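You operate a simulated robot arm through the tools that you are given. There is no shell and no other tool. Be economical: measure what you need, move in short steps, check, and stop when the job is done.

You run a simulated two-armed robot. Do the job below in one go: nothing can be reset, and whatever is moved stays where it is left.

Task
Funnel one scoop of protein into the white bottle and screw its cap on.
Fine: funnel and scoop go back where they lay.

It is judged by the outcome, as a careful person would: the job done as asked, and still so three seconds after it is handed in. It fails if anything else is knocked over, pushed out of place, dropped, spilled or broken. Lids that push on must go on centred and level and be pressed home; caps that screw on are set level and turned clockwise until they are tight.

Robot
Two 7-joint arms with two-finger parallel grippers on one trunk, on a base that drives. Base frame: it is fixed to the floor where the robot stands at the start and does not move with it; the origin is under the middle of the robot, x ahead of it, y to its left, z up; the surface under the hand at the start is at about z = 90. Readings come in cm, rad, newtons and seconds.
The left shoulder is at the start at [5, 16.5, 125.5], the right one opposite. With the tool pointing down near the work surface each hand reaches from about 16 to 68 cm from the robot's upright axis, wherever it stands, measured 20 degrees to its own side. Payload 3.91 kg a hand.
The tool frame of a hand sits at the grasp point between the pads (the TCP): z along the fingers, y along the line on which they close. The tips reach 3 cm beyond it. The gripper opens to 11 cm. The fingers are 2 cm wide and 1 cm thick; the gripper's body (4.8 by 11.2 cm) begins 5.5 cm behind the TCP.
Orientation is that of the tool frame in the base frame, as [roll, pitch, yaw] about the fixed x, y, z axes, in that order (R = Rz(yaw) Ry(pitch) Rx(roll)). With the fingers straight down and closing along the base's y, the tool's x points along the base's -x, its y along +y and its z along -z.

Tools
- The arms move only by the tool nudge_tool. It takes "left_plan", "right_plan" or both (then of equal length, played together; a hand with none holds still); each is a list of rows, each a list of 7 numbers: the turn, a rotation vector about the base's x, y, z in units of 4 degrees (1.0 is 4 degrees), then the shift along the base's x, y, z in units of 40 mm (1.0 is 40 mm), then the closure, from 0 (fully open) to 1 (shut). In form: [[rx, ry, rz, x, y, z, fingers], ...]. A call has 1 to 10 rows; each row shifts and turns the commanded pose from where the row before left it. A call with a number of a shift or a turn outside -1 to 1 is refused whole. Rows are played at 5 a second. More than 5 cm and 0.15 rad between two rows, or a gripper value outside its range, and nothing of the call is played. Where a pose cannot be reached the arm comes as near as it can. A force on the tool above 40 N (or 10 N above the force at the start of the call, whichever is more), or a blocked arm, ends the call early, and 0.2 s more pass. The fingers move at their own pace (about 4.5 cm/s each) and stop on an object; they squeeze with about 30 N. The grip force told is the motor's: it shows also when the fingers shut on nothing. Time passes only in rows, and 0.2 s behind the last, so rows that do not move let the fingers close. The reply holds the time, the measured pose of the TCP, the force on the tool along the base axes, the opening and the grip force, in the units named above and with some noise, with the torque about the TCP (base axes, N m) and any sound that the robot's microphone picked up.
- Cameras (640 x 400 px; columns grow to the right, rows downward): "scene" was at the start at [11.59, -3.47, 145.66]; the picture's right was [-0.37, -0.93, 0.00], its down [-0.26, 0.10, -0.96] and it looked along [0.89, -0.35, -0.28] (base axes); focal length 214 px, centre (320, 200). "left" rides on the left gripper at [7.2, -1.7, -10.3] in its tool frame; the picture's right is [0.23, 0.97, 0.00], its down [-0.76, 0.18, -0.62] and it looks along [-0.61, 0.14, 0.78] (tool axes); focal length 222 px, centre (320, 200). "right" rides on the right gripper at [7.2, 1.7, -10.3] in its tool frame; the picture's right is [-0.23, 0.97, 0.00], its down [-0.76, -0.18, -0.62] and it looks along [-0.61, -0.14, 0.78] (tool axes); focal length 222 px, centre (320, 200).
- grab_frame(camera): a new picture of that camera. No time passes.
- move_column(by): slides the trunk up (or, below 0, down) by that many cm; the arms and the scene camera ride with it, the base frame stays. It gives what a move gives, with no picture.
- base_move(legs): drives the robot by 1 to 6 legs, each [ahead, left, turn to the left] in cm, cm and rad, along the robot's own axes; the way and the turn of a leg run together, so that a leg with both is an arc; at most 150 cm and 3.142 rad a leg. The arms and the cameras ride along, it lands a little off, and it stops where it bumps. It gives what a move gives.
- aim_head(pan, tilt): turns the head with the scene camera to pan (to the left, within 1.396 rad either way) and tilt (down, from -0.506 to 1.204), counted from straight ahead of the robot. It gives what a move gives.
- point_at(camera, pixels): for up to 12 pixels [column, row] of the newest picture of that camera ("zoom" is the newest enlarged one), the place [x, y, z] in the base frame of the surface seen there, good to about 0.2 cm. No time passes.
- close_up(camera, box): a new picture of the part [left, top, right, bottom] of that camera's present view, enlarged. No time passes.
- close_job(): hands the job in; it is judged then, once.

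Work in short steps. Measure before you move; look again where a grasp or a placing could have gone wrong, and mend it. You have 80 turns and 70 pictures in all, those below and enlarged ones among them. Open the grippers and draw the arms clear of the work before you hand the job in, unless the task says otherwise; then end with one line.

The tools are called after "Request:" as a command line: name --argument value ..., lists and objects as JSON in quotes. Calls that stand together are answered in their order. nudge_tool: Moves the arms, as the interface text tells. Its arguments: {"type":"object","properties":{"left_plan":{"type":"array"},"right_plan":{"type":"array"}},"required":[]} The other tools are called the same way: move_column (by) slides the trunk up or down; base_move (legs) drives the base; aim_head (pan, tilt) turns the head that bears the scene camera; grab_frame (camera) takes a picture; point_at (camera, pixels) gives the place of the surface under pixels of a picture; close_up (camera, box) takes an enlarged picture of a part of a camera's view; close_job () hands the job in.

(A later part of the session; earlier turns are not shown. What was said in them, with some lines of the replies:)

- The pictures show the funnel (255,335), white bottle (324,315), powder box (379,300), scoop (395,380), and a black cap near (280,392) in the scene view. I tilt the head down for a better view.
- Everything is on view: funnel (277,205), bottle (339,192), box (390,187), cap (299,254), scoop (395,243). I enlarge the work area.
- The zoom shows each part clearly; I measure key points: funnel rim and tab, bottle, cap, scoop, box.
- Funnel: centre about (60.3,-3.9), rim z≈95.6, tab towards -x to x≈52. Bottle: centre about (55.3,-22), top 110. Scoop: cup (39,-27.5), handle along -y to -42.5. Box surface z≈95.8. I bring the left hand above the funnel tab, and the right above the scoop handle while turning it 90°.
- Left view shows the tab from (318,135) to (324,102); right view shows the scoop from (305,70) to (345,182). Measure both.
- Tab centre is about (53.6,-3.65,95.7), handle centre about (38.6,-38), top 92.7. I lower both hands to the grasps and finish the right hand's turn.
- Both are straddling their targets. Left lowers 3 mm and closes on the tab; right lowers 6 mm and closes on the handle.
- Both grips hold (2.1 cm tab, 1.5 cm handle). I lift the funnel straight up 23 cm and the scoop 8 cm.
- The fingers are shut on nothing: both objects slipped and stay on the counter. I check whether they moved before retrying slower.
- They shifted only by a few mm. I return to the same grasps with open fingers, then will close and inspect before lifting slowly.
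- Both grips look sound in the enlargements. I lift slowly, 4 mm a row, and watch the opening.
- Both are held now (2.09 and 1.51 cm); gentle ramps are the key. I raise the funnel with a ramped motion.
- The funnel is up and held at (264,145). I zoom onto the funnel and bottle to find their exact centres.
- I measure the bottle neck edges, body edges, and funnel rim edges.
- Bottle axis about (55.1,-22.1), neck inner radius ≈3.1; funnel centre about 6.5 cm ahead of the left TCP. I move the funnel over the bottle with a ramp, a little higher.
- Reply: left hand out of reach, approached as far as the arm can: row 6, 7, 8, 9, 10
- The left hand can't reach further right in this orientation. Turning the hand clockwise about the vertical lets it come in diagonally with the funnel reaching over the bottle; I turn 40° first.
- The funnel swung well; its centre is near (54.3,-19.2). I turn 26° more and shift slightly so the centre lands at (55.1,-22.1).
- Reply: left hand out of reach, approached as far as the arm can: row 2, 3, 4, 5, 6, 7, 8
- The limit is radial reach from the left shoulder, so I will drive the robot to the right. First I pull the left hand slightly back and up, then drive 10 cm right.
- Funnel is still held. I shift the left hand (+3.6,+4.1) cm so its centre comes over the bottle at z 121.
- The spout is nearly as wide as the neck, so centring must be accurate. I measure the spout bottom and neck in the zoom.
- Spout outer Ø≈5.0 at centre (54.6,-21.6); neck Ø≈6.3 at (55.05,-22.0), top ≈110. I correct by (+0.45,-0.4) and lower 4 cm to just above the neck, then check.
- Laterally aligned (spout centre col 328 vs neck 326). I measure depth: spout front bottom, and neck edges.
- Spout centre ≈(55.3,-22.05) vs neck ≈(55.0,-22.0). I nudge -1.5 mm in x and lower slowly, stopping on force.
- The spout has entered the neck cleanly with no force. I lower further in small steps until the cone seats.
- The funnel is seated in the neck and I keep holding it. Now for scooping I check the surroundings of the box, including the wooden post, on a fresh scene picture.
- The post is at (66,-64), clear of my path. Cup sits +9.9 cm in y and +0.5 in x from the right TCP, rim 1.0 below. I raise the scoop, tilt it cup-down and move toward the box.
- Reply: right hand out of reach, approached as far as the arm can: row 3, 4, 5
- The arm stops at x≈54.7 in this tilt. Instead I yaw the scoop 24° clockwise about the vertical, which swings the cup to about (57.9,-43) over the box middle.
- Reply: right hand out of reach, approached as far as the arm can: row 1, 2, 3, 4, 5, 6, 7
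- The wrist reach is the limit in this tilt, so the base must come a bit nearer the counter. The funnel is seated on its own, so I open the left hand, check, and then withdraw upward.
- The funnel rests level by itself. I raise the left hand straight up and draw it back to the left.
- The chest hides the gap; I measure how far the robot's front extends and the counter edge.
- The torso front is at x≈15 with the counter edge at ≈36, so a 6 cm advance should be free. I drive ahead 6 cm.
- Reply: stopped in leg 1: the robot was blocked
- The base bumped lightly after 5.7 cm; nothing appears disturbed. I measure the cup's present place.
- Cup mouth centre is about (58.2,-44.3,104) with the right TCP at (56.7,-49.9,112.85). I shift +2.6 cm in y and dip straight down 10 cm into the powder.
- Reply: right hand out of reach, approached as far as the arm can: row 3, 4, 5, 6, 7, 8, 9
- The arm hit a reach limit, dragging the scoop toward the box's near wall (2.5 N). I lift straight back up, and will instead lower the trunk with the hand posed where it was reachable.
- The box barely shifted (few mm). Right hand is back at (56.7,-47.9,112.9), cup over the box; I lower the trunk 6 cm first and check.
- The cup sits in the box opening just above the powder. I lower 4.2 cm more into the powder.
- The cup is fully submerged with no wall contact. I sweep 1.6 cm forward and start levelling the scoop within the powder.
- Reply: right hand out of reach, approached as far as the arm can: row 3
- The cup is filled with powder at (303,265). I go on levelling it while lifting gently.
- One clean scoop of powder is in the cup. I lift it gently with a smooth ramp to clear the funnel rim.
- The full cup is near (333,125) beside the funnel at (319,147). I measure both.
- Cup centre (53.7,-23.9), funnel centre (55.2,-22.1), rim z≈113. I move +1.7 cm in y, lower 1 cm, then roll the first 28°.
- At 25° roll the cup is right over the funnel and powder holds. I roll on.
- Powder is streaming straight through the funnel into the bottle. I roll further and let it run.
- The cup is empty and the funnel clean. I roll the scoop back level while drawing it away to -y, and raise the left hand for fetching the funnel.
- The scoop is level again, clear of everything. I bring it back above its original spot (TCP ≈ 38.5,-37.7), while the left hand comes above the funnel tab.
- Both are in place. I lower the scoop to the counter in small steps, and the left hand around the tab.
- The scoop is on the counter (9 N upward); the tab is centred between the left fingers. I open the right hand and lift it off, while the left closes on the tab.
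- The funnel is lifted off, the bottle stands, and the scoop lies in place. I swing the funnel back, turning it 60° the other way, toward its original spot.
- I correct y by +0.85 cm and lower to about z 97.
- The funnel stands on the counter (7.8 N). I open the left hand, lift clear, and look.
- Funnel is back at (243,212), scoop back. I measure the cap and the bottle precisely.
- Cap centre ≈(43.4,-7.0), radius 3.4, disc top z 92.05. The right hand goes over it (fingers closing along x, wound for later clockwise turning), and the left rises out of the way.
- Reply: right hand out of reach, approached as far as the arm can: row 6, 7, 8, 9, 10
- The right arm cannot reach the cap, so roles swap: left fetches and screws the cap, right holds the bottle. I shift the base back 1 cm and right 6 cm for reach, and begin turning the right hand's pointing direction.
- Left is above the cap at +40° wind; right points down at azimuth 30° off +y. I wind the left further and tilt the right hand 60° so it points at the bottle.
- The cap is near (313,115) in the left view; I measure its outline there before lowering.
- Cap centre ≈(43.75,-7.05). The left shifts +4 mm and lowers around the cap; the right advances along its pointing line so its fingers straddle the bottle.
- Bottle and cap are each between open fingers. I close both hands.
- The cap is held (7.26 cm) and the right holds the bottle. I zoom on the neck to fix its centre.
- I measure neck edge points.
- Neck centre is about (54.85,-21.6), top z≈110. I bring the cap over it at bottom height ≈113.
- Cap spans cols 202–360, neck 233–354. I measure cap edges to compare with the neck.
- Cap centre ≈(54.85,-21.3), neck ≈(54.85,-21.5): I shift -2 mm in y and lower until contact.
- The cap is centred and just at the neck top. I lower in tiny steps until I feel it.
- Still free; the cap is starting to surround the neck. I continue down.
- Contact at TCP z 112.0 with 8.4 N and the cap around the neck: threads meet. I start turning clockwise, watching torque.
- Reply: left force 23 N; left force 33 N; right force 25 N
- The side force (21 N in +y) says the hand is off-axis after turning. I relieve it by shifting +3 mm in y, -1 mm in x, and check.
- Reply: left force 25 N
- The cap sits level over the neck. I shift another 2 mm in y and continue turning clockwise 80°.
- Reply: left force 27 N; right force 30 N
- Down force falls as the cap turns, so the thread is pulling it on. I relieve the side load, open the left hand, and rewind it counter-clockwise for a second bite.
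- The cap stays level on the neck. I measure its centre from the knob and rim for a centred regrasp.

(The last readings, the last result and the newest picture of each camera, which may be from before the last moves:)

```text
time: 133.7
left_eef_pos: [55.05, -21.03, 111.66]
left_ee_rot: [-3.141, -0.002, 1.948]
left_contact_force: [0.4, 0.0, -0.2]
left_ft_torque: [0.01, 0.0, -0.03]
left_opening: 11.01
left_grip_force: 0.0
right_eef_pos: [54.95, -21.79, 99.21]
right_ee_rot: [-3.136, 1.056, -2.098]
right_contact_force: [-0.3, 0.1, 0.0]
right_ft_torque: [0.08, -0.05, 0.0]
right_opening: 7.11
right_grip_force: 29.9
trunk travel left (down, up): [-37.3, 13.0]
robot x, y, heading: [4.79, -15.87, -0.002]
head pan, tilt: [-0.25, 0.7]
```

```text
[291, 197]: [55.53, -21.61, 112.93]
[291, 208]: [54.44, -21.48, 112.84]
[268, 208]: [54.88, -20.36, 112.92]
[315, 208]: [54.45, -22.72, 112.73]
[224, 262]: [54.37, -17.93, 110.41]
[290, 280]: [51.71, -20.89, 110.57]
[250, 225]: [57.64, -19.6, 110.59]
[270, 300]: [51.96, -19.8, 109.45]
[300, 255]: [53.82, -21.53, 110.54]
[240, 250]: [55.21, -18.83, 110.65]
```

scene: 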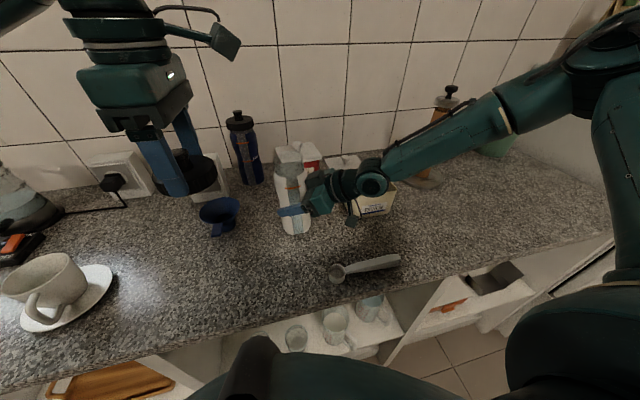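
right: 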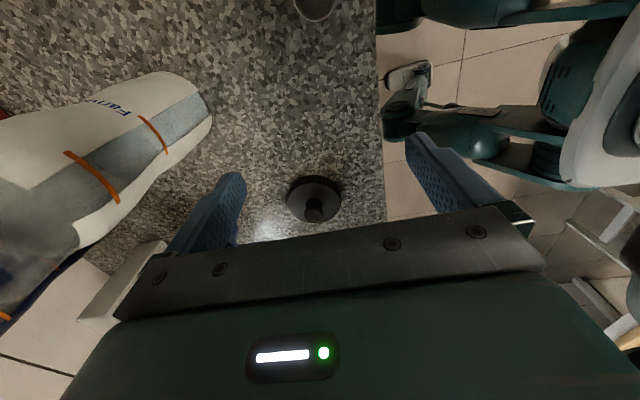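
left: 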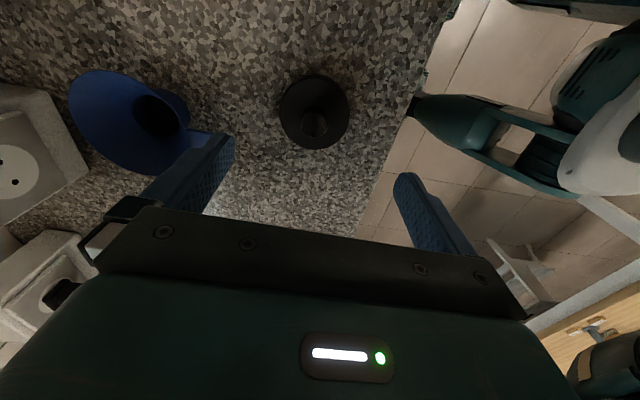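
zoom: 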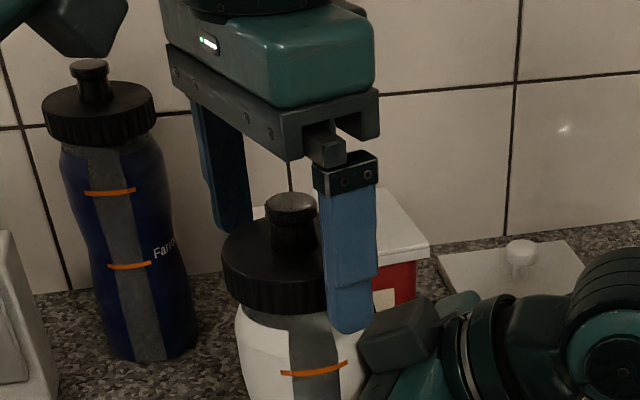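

Cap centre ≈(54.87,-21.5), level (top 110.4–110.6). I recentre the open hand and rewind 156° counter-clockwise, then close.

Request:
nudge_tool --left_plan '[[0, 0, 0.5, -0.02, -0.05, 0, 0], [0, 0, 1, -0.02, -0.05, 0, 0], [0, 0, 1, 0, -0.02, 0, 0], [0, 0, 1, 0, 0, 0, 0], [0, 0, 1, 0, 0, 0, 0], [0, 0, 1, 0, 0, 0, 0], [0, 0, 1, 0, 0, 0, 0], [0, 0, 1, 0, 0, 0, 0], [0, 0, 1, 0, 0, 0, 0], [0, 0, 1, 0, 0, 0, 0]]'

Request:
nudge_tool --left_plan '[[0, 0, 1, 0, 0, 0, 0], [0, 0, 1, 0, 0, 0, 0], [0, 0, 1, 0, 0, 0, 0], [0, 0, 1, 0, 0, 0, 0], [0, 0, 1, 0, 0, 0, 0], [0, 0, 1, 0, 0, 0, 0], [0, 0, 1, 0, 0, 0, 0], [0, 0, 1, 0, 0, 0, 0], [0, 0, 1, 0, 0, 0, 0], [0, 0, 1, 0, 0, 0, 0]]'

Request:
nudge_tool --left_plan '[[0, 0, 1, 0, 0, 0, 0], [0, 0, 1, 0, 0, 0, 0], [0, 0, 1, 0, 0, 0, 0], [0, 0, 1, 0, 0, 0, 0], [0, 0, 1, 0, 0, 0, 0], [0, 0, 1, 0, 0, 0, 0], [0, 0, 1, 0, 0, 0, 0], [0, 0, 1, 0, 0, 0, 0], [0, 0, 1, 0, 0, 0, 0], [0, 0, 1, 0, 0, 0, 0]]'

Request:
nudge_tool --left_plan '[[0, 0, 1, 0, 0, 0, 0], [0, 0, 1, 0, 0, 0, 0], [0, 0, 1, 0, 0, 0, 0], [0, 0, 1, 0, 0, 0, 0], [0, 0, 1, 0, 0, 0, 0], [0, 0, 1, 0, 0, 0, 0], [0, 0, 1, 0, 0, 0, 0], [0, 0, 1, 0, 0, 0, 0], [0, 0, 0, 0, 0, 0, 0]]'

```text
time: 135.9
left_eef_pos: [54.92, -21.39, 111.77]
left_ee_rot: [-3.141, -0.002, 2.613]
left_contact_force: [-0.4, 0.4, 0.5]
left_ft_torque: [-0.02, 0.01, 0.0]
left_opening: 11.0
left_grip_force: 0.0
right_eef_pos: [54.89, -21.87, 99.15]
right_ee_rot: [-3.135, 1.056, -2.098]
right_contact_force: [2.0, 1.4, 2.0]
right_ft_torque: [0.32, -0.2, -0.05]
right_opening: 7.09
right_grip_force: 29.7
trunk travel left (down, up): [-37.3, 13.0]
robot x, y, heading: [5.23, -15.96, 0.005]
head pan, tilt: [-0.25, 0.7]
```

```text
time: 138.1
left_eef_pos: [55.02, -21.48, 111.75]
left_ee_rot: [-3.14, -0.001, -2.971]
left_contact_force: [0.3, -0.1, 0.1]
left_ft_torque: [-0.04, 0.01, -0.01]
left_opening: 10.99
left_grip_force: 0.2
right_eef_pos: [54.81, -21.9, 99.16]
right_ee_rot: [-3.135, 1.056, -2.097]
right_contact_force: [2.5, 1.4, 5.9]
right_ft_torque: [0.35, -0.23, -0.06]
right_opening: 7.09
right_grip_force: 29.5
trunk travel left (down, up): [-37.3, 13.0]
robot x, y, heading: [4.88, -16.14, -0.005]
head pan, tilt: [-0.25, 0.7]
```

```text
time: 140.3
left_eef_pos: [54.96, -21.39, 111.77]
left_ee_rot: [-3.141, -0.001, -2.274]
left_contact_force: [0.7, -0.1, -0.4]
left_ft_torque: [-0.02, -0.01, 0.0]
left_opening: 10.97
left_grip_force: 0.0
right_eef_pos: [54.85, -21.93, 99.13]
right_ee_rot: [-3.137, 1.056, -2.097]
right_contact_force: [3.2, 0.1, 6.3]
right_ft_torque: [0.34, -0.15, -0.11]
right_opening: 7.08
right_grip_force: 30.3
trunk travel left (down, up): [-37.3, 13.0]
robot x, y, heading: [4.65, -15.91, -0.0]
head pan, tilt: [-0.25, 0.7]
```

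```text
time: 142.3
left_eef_pos: [54.93, -21.48, 111.77]
left_ee_rot: [-3.137, -0.002, -1.715]
left_contact_force: [0.8, 0.7, -0.5]
left_ft_torque: [-0.01, -0.05, 0.0]
left_opening: 10.98
left_grip_force: 0.1
right_eef_pos: [54.87, -21.82, 99.1]
right_ee_rot: [-3.137, 1.057, -2.098]
right_contact_force: [2.3, 0.3, 6.2]
right_ft_torque: [0.34, -0.11, -0.08]
right_opening: 7.1
right_grip_force: 30.0
trunk travel left (down, up): [-37.3, 13.0]
robot x, y, heading: [4.99, -15.73, -0.003]
head pan, tilt: [-0.25, 0.7]
```

Rewound to yaw -1.715 and centred. I close on the cap and turn clockwise, watching the torque for tightness.

Request:
nudge_tool --left_plan '[[0, 0, 0, 0, 0, -0.02, 0.3], [0, 0, 0, 0, 0, 0, 0.5], [0, 0, 0, 0, 0, 0, 1], [0, 0, 0, 0, 0, 0, 1], [0, 0, 0, 0, 0, 0, 1], [0, 0, 0, 0, 0, 0, 1]]'

Request:
nudge_tool --left_plan '[[0, 0, -0.5, 0, 0, 0, 1], [0, 0, -1, 0, 0, 0, 1], [0, 0, -1, 0, 0, 0, 1], [0, 0, -1, 0, 0, 0, 1], [0, 0, -1, 0, 0, 0, 1], [0, 0, -1, 0, 0, 0, 1], [0, 0, -1, 0, 0, 0, 1], [0, 0, -1, 0, 0, 0, 1], [0, 0, -1, 0, 0, 0, 1], [0, 0, -1, 0, 0, 0, 1]]'

Request:
nudge_tool --left_plan '[[0, 0, -1, 0, 0, -0.003, 1], [0, 0, -1, 0, 0, -0.003, 1], [0, 0, -1, 0, 0, -0.003, 1], [0, 0, -1, 0, 0, -0.003, 1], [0, 0, -1, 0, 0, -0.003, 1], [0, 0, -1, 0, 0, -0.003, 1], [0, 0, -1, 0, 0, -0.003, 1], [0, 0, -1, 0, 0, -0.003, 1], [0, 0, -1, 0, 0, -0.003, 1], [0, 0, -1, 0, 0, -0.003, 1]]'

```text
time: 143.7
left_eef_pos: [55.04, -21.45, 111.68]
left_ee_rot: [-3.138, -0.001, -1.713]
left_contact_force: [15.4, -1.1, 0.2]
left_ft_torque: [-0.36, -1.06, 0.01]
left_opening: 7.1
left_grip_force: 30.1
right_eef_pos: [54.93, -22.08, 99.18]
right_ee_rot: [-3.136, 1.057, -2.095]
right_contact_force: [-10.6, -1.5, 9.3]
right_ft_torque: [0.32, -0.95, 0.01]
right_opening: 7.07
right_grip_force: 30.1
trunk travel left (down, up): [-37.3, 13.0]
robot x, y, heading: [4.76, -15.88, -0.004]
head pan, tilt: [-0.25, 0.7]
```

```text
time: 145.9
left_eef_pos: [54.9, -21.43, 111.69]
left_ee_rot: [-3.141, 0.004, -2.38]
left_contact_force: [17.0, -0.1, -0.6]
left_ft_torque: [0.01, -0.82, 0.02]
left_opening: 7.09
left_grip_force: 29.9
right_eef_pos: [54.78, -21.84, 99.17]
right_ee_rot: [-3.136, 1.055, -2.097]
right_contact_force: [-18.7, 2.0, 7.7]
right_ft_torque: [0.35, -0.81, 0.04]
right_opening: 7.04
right_grip_force: 30.4
trunk travel left (down, up): [-37.3, 13.0]
robot x, y, heading: [5.06, -15.87, -0.004]
head pan, tilt: [-0.25, 0.7]
```

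```text
time: 148.1
left_eef_pos: [54.84, -21.48, 111.61]
left_ee_rot: [-3.14, -0.002, -3.08]
left_contact_force: [2.7, -5.9, 2.7]
left_ft_torque: [-0.46, -0.21, 0.86]
left_opening: 7.28
left_grip_force: 30.5
right_eef_pos: [54.88, -22.04, 99.19]
right_ee_rot: [-3.136, 1.053, -2.099]
right_contact_force: [-1.7, 5.3, 1.0]
right_ft_torque: [-0.16, 0.07, -0.86]
right_opening: 7.1
right_grip_force: 30.0
trunk travel left (down, up): [-37.3, 13.0]
robot x, y, heading: [4.66, -15.88, -0.002]
head pan, tilt: [-0.25, 0.7]
```

The torque about z jumped to 0.86 N·m: the cap is tightening. I turn a little more to see whether it is home.

Request:
nudge_tool --left_plan '[[0, 0, -0.5, 0, 0, 0, 1], [0, 0, -0.5, 0, 0, 0, 1], [0, 0, -0.5, 0, 0, 0, 1], [0, 0, 0, 0, 0, 0, 1]]'

Request:
nudge_tool --left_plan '[[0, 0, -0.6, 0, 0, 0, 1], [0, 0, -0.6, 0, 0, 0, 1], [0, 0, -0.6, 0, 0, 0, 1], [0, 0, 0, 0, 0, 0, 1]]'

Request:
close_up --camera "scene" --box '[230, 85, 370, 245]'

```text
time: 149.1
left_eef_pos: [54.94, -21.42, 111.77]
left_ee_rot: [-3.141, -0.003, 3.098]
left_contact_force: [1.0, -3.5, 2.7]
left_ft_torque: [-0.39, -0.12, 0.43]
left_opening: 7.16
left_grip_force: 30.0
right_eef_pos: [54.81, -21.92, 99.11]
right_ee_rot: [-3.134, 1.055, -2.098]
right_contact_force: [1.2, 2.0, 0.3]
right_ft_torque: [-0.1, -0.04, -0.48]
right_opening: 7.11
right_grip_force: 29.6
trunk travel left (down, up): [-37.3, 13.0]
robot x, y, heading: [4.86, -15.5, -0.002]
head pan, tilt: [-0.25, 0.7]
```

```text
time: 150.1
left_eef_pos: [54.78, -21.33, 111.6]
left_ee_rot: [3.141, -0.003, 2.977]
left_contact_force: [0.3, -0.1, 2.0]
left_ft_torque: [0.06, 0.03, 1.2]
left_opening: 7.08
left_grip_force: 29.5
right_eef_pos: [54.97, -22.03, 99.25]
right_ee_rot: [-3.139, 1.054, -2.1]
right_contact_force: [-0.3, -2.8, 2.6]
right_ft_torque: [0.04, 0.07, -1.11]
right_opening: 7.1
right_grip_force: 30.0
trunk travel left (down, up): [-37.3, 13.0]
robot x, y, heading: [4.64, -15.78, -0.004]
head pan, tilt: [-0.25, 0.7]
```

```text
2.50 times, centred on (300, 165) of scene
```

zoom: 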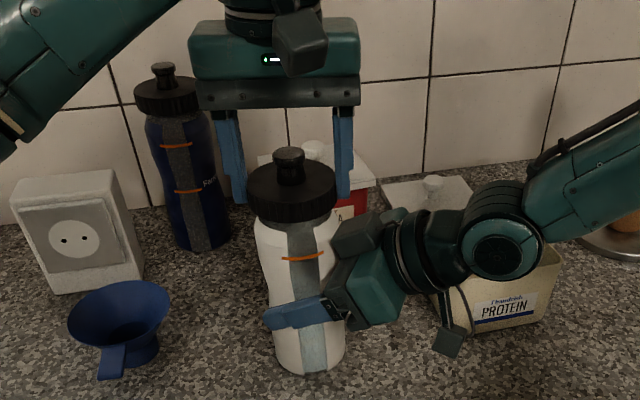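

The torque reached 1.2 N·m with the bottle held. One more small turn to confirm it's the stop.

Request:
nudge_tool --left_plan '[[0, 0, -0.6, 0, 0, 0, 1], [0, 0, -0.6, 0, 0, 0, 1], [0, 0, -0.6, 0, 0, 0, 1], [0, 0, -0.6, 0, 0, 0, 1]]'

Request:
nudge_tool --left_plan '[[0, 0, -0.6, 0, 0, 0, 1], [0, 0, -0.6, 0, 0, 0, 1], [0, 0, -0.6, 0, 0, 0, 1], [0, 0, -0.6, 0, 0, 0, 1]]'

```text
time: 151.1
left_eef_pos: [54.98, -21.39, 111.68]
left_ee_rot: [3.141, -0.003, 2.808]
left_contact_force: [-0.5, 4.3, -0.3]
left_ft_torque: [0.08, -0.02, 0.98]
left_opening: 7.1
left_grip_force: 29.9
right_eef_pos: [54.78, -21.93, 99.11]
right_ee_rot: [-3.138, 1.054, -2.099]
right_contact_force: [-0.8, -5.4, 1.0]
right_ft_torque: [0.5, 0.29, -0.91]
right_opening: 7.13
right_grip_force: 30.1
trunk travel left (down, up): [-37.3, 13.0]
robot x, y, heading: [5.27, -15.98, 0.003]
head pan, tilt: [-0.25, 0.7]
```

```text
time: 152.1
left_eef_pos: [54.93, -21.36, 111.62]
left_ee_rot: [3.141, -0.002, 2.641]
left_contact_force: [-1.6, 7.5, -0.3]
left_ft_torque: [0.13, 0.14, 1.26]
left_opening: 7.07
left_grip_force: 29.9
right_eef_pos: [54.9, -22.08, 99.2]
right_ee_rot: [-3.138, 1.053, -2.1]
right_contact_force: [0.9, -8.1, 0.7]
right_ft_torque: [0.89, 0.07, -1.22]
right_opening: 7.16
right_grip_force: 29.6
trunk travel left (down, up): [-37.3, 13.0]
robot x, y, heading: [4.52, -15.97, 0.0]
head pan, tilt: [-0.25, 0.7]
```

The torque plateaus at 1.0–1.26 N·m: the cap is tight. I open the left hand and lift it away, then release the bottle and withdraw the right along its line.

Request:
nudge_tool --left_plan '[[0, 0, 0, 0, 0, 0, 0.8], [0, 0, 0, 0, 0, 0, 0.4], [0, 0, 0, 0, 0, 0, 0], [0, 0, 0, 0, 0, 0, 0], [0, 0, 0, 0, 0, 0.2, 0], [0, 0, 0, 0, 0, 0.5, 0], [0, 0, 0, 0, 0, 0.7, 0], [0, 0, 0, 0, 0, 0.7, 0], [0, 0, 0, -0.5, 0.5, 0.4, 0], [0, 0, 0, -0.7, 0.7, 0, 0]]'

Request:
nudge_tool --right_plan '[[0, 0, 0, 0, 0, 0, 0.8], [0, 0, 0, 0, 0, 0, 0.5], [0, 0, 0, 0, 0, 0, 0.2], [0, 0, 0, 0, 0, 0, 0], [0, 0, 0, 0, 0, 0, 0], [0, 0, 0, -0.08, -0.15, 0.1, 0], [0, 0, 0, -0.17, -0.31, 0.2, 0], [0, 0, 0, -0.17, -0.31, 0.2, 0], [0, 0, 0, -0.17, -0.31, 0.2, 0], [0, 0, 0, -0.17, -0.31, 0.2, 0]]' --left_plan '[[0, 0, 0, -0.7, 0.7, 0, 0], [0, 0, 0, -0.7, 0.7, 0, 0], [0, 0, 0, -0.4, 0.5, 0, 0], [0, 0, 0, 0, 0, 0, 0], [0, 0, 0, 0, 0, 0, 0], [0, 0, 0, 0, 0, 0, 0], [0, 0, 0, 0, 0, 0, 0], [0, 0, 0, 0, 0, 0, 0], [0, 0, 0, 0, 0, 0, 0], [0, 0, 0, 0, 0, 0, 0]]'

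Request:
nudge_tool --right_plan '[[0, 0, 0, -0.17, -0.31, 0.2, 0], [0, 0, 0, -0.17, -0.31, 0.2, 0], [0, 0, 0, -0.17, -0.31, 0.3, 0], [0, 0, 0, -0.4, -0.2, 0.4, 0], [0, 0, 0, -0.5, -0.2, 0.4, 0]]'

Request:
grab_frame --camera "scene"

```text
time: 154.3
left_eef_pos: [50.06, -16.55, 121.65]
left_ee_rot: [-3.14, -0.003, 2.638]
left_contact_force: [-0.5, -0.3, -0.1]
left_ft_torque: [-0.03, -0.03, 0.01]
left_opening: 11.03
left_grip_force: 0.1
right_eef_pos: [54.98, -21.99, 99.13]
right_ee_rot: [-3.137, 1.054, -2.097]
right_contact_force: [-1.2, 0.8, 0.3]
right_ft_torque: [0.08, 0.01, 0.03]
right_opening: 7.14
right_grip_force: 29.9
trunk travel left (down, up): [-37.3, 13.0]
robot x, y, heading: [4.96, -15.99, -0.0]
head pan, tilt: [-0.25, 0.7]
```

```text
time: 156.5
left_eef_pos: [42.89, -9.08, 121.62]
left_ee_rot: [3.141, 0.0, 2.639]
left_contact_force: [-0.1, 0.3, -0.9]
left_ft_torque: [-0.03, -0.01, -0.04]
left_opening: 11.01
left_grip_force: 0.0
right_eef_pos: [51.72, -27.47, 102.81]
right_ee_rot: [-3.136, 1.054, -2.098]
right_contact_force: [-0.8, 0.8, 0.2]
right_ft_torque: [0.0, -0.01, 0.03]
right_opening: 10.98
right_grip_force: 0.0
trunk travel left (down, up): [-37.3, 13.0]
robot x, y, heading: [4.91, -15.51, -0.001]
head pan, tilt: [-0.25, 0.7]
```

```text
time: 157.7
left_eef_pos: [42.7, -9.02, 121.63]
left_ee_rot: [3.141, 0.0, 2.64]
left_contact_force: [-0.5, -0.7, 0.6]
left_ft_torque: [-0.03, -0.02, -0.04]
left_opening: 10.98
left_grip_force: 0.1
right_eef_pos: [46.02, -32.78, 108.77]
right_ee_rot: [-3.137, 1.055, -2.097]
right_contact_force: [0.6, 0.6, 0.0]
right_ft_torque: [0.01, -0.01, 0.0]
right_opening: 11.02
right_grip_force: 0.1
trunk travel left (down, up): [-37.3, 13.0]
robot x, y, heading: [5.18, -15.85, 0.001]
head pan, tilt: [-0.25, 0.7]
```

```text
4 pictures are left
```

scene: 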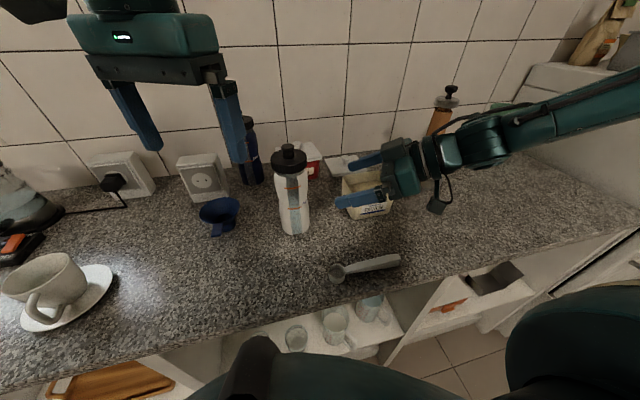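

The capped bottle stands upright, with the funnel and scoop back on the counter. I check their places and draw the right arm further clear of the box.

Request:
point_at --camera "scene" --pixels '[[201, 211], [237, 208], [215, 232], [336, 268], [343, 274], [395, 260], [289, 150], [290, 163], [293, 232]]'

Request:
nudge_tool --right_plan '[[0, 0, 0, -0.5, -0.3, 0.4, 0], [0, 0, 0, -0.5, -0.3, 0.4, 0], [0, 0, 0, -0.5, -0.3, 0.4, 0], [0, 0, 0, -0.3, -0.2, 0.3, 0]]' --left_plan '[[0, 0, 0, -0.3, 0.5, 0, 0], [0, 0, 0, -0.3, 0.5, 0, 0], [0, 0, 0, -0.3, 0.5, 0, 0], [0, 0, 0, 0, 0, 0, 0]]'

Request:
close_up --camera "scene" --box '[180, 130, 420, 290]'

```text
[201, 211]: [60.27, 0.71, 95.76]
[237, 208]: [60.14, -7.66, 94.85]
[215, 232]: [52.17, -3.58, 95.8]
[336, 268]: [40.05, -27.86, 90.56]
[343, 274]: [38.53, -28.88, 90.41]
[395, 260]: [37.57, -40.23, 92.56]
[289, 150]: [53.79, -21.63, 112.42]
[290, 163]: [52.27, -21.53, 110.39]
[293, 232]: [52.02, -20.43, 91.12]
```

```text
time: 158.7
left_eef_pos: [39.34, -3.08, 121.57]
left_ee_rot: [-3.142, -0.001, 2.638]
left_contact_force: [-0.2, -0.7, -0.5]
left_ft_torque: [0.05, -0.02, 0.02]
left_opening: 11.0
left_grip_force: 0.1
right_eef_pos: [38.88, -37.21, 114.83]
right_ee_rot: [-3.138, 1.057, -2.099]
right_contact_force: [0.1, 0.2, -0.1]
right_ft_torque: [0.01, 0.0, 0.0]
right_opening: 10.97
right_grip_force: 0.0
trunk travel left (down, up): [-37.3, 13.0]
robot x, y, heading: [4.82, -16.06, 0.001]
head pan, tilt: [-0.25, 0.7]
```

```text
2.50 times, centred on (300, 210) of scene
5 turns are left
```

zoom: 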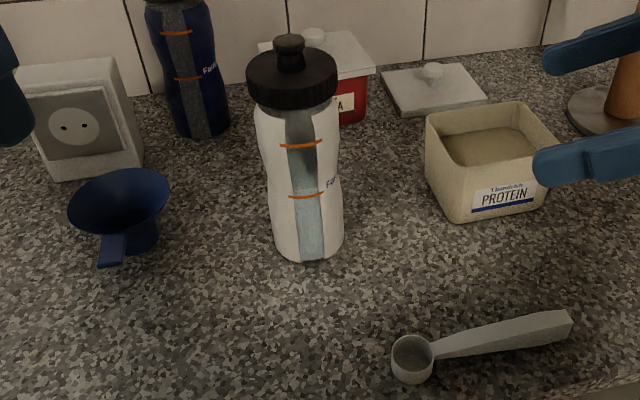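

Everything is in order: the cap is level and tight, the funnel and scoop are at their original places, the counter is clean, and both hands are open and clear. I hand the job in.

Request:
close_job

```text
The job is handed in.
```

One scoop of protein is in the white bottle and its cap is screwed on: level, and tight at about 1.2 N·m. The funnel and scoop are back where they lay, to within a few millimetres. The protein box was nudged a few millimetres during scooping, and I saw no spill on the counter.
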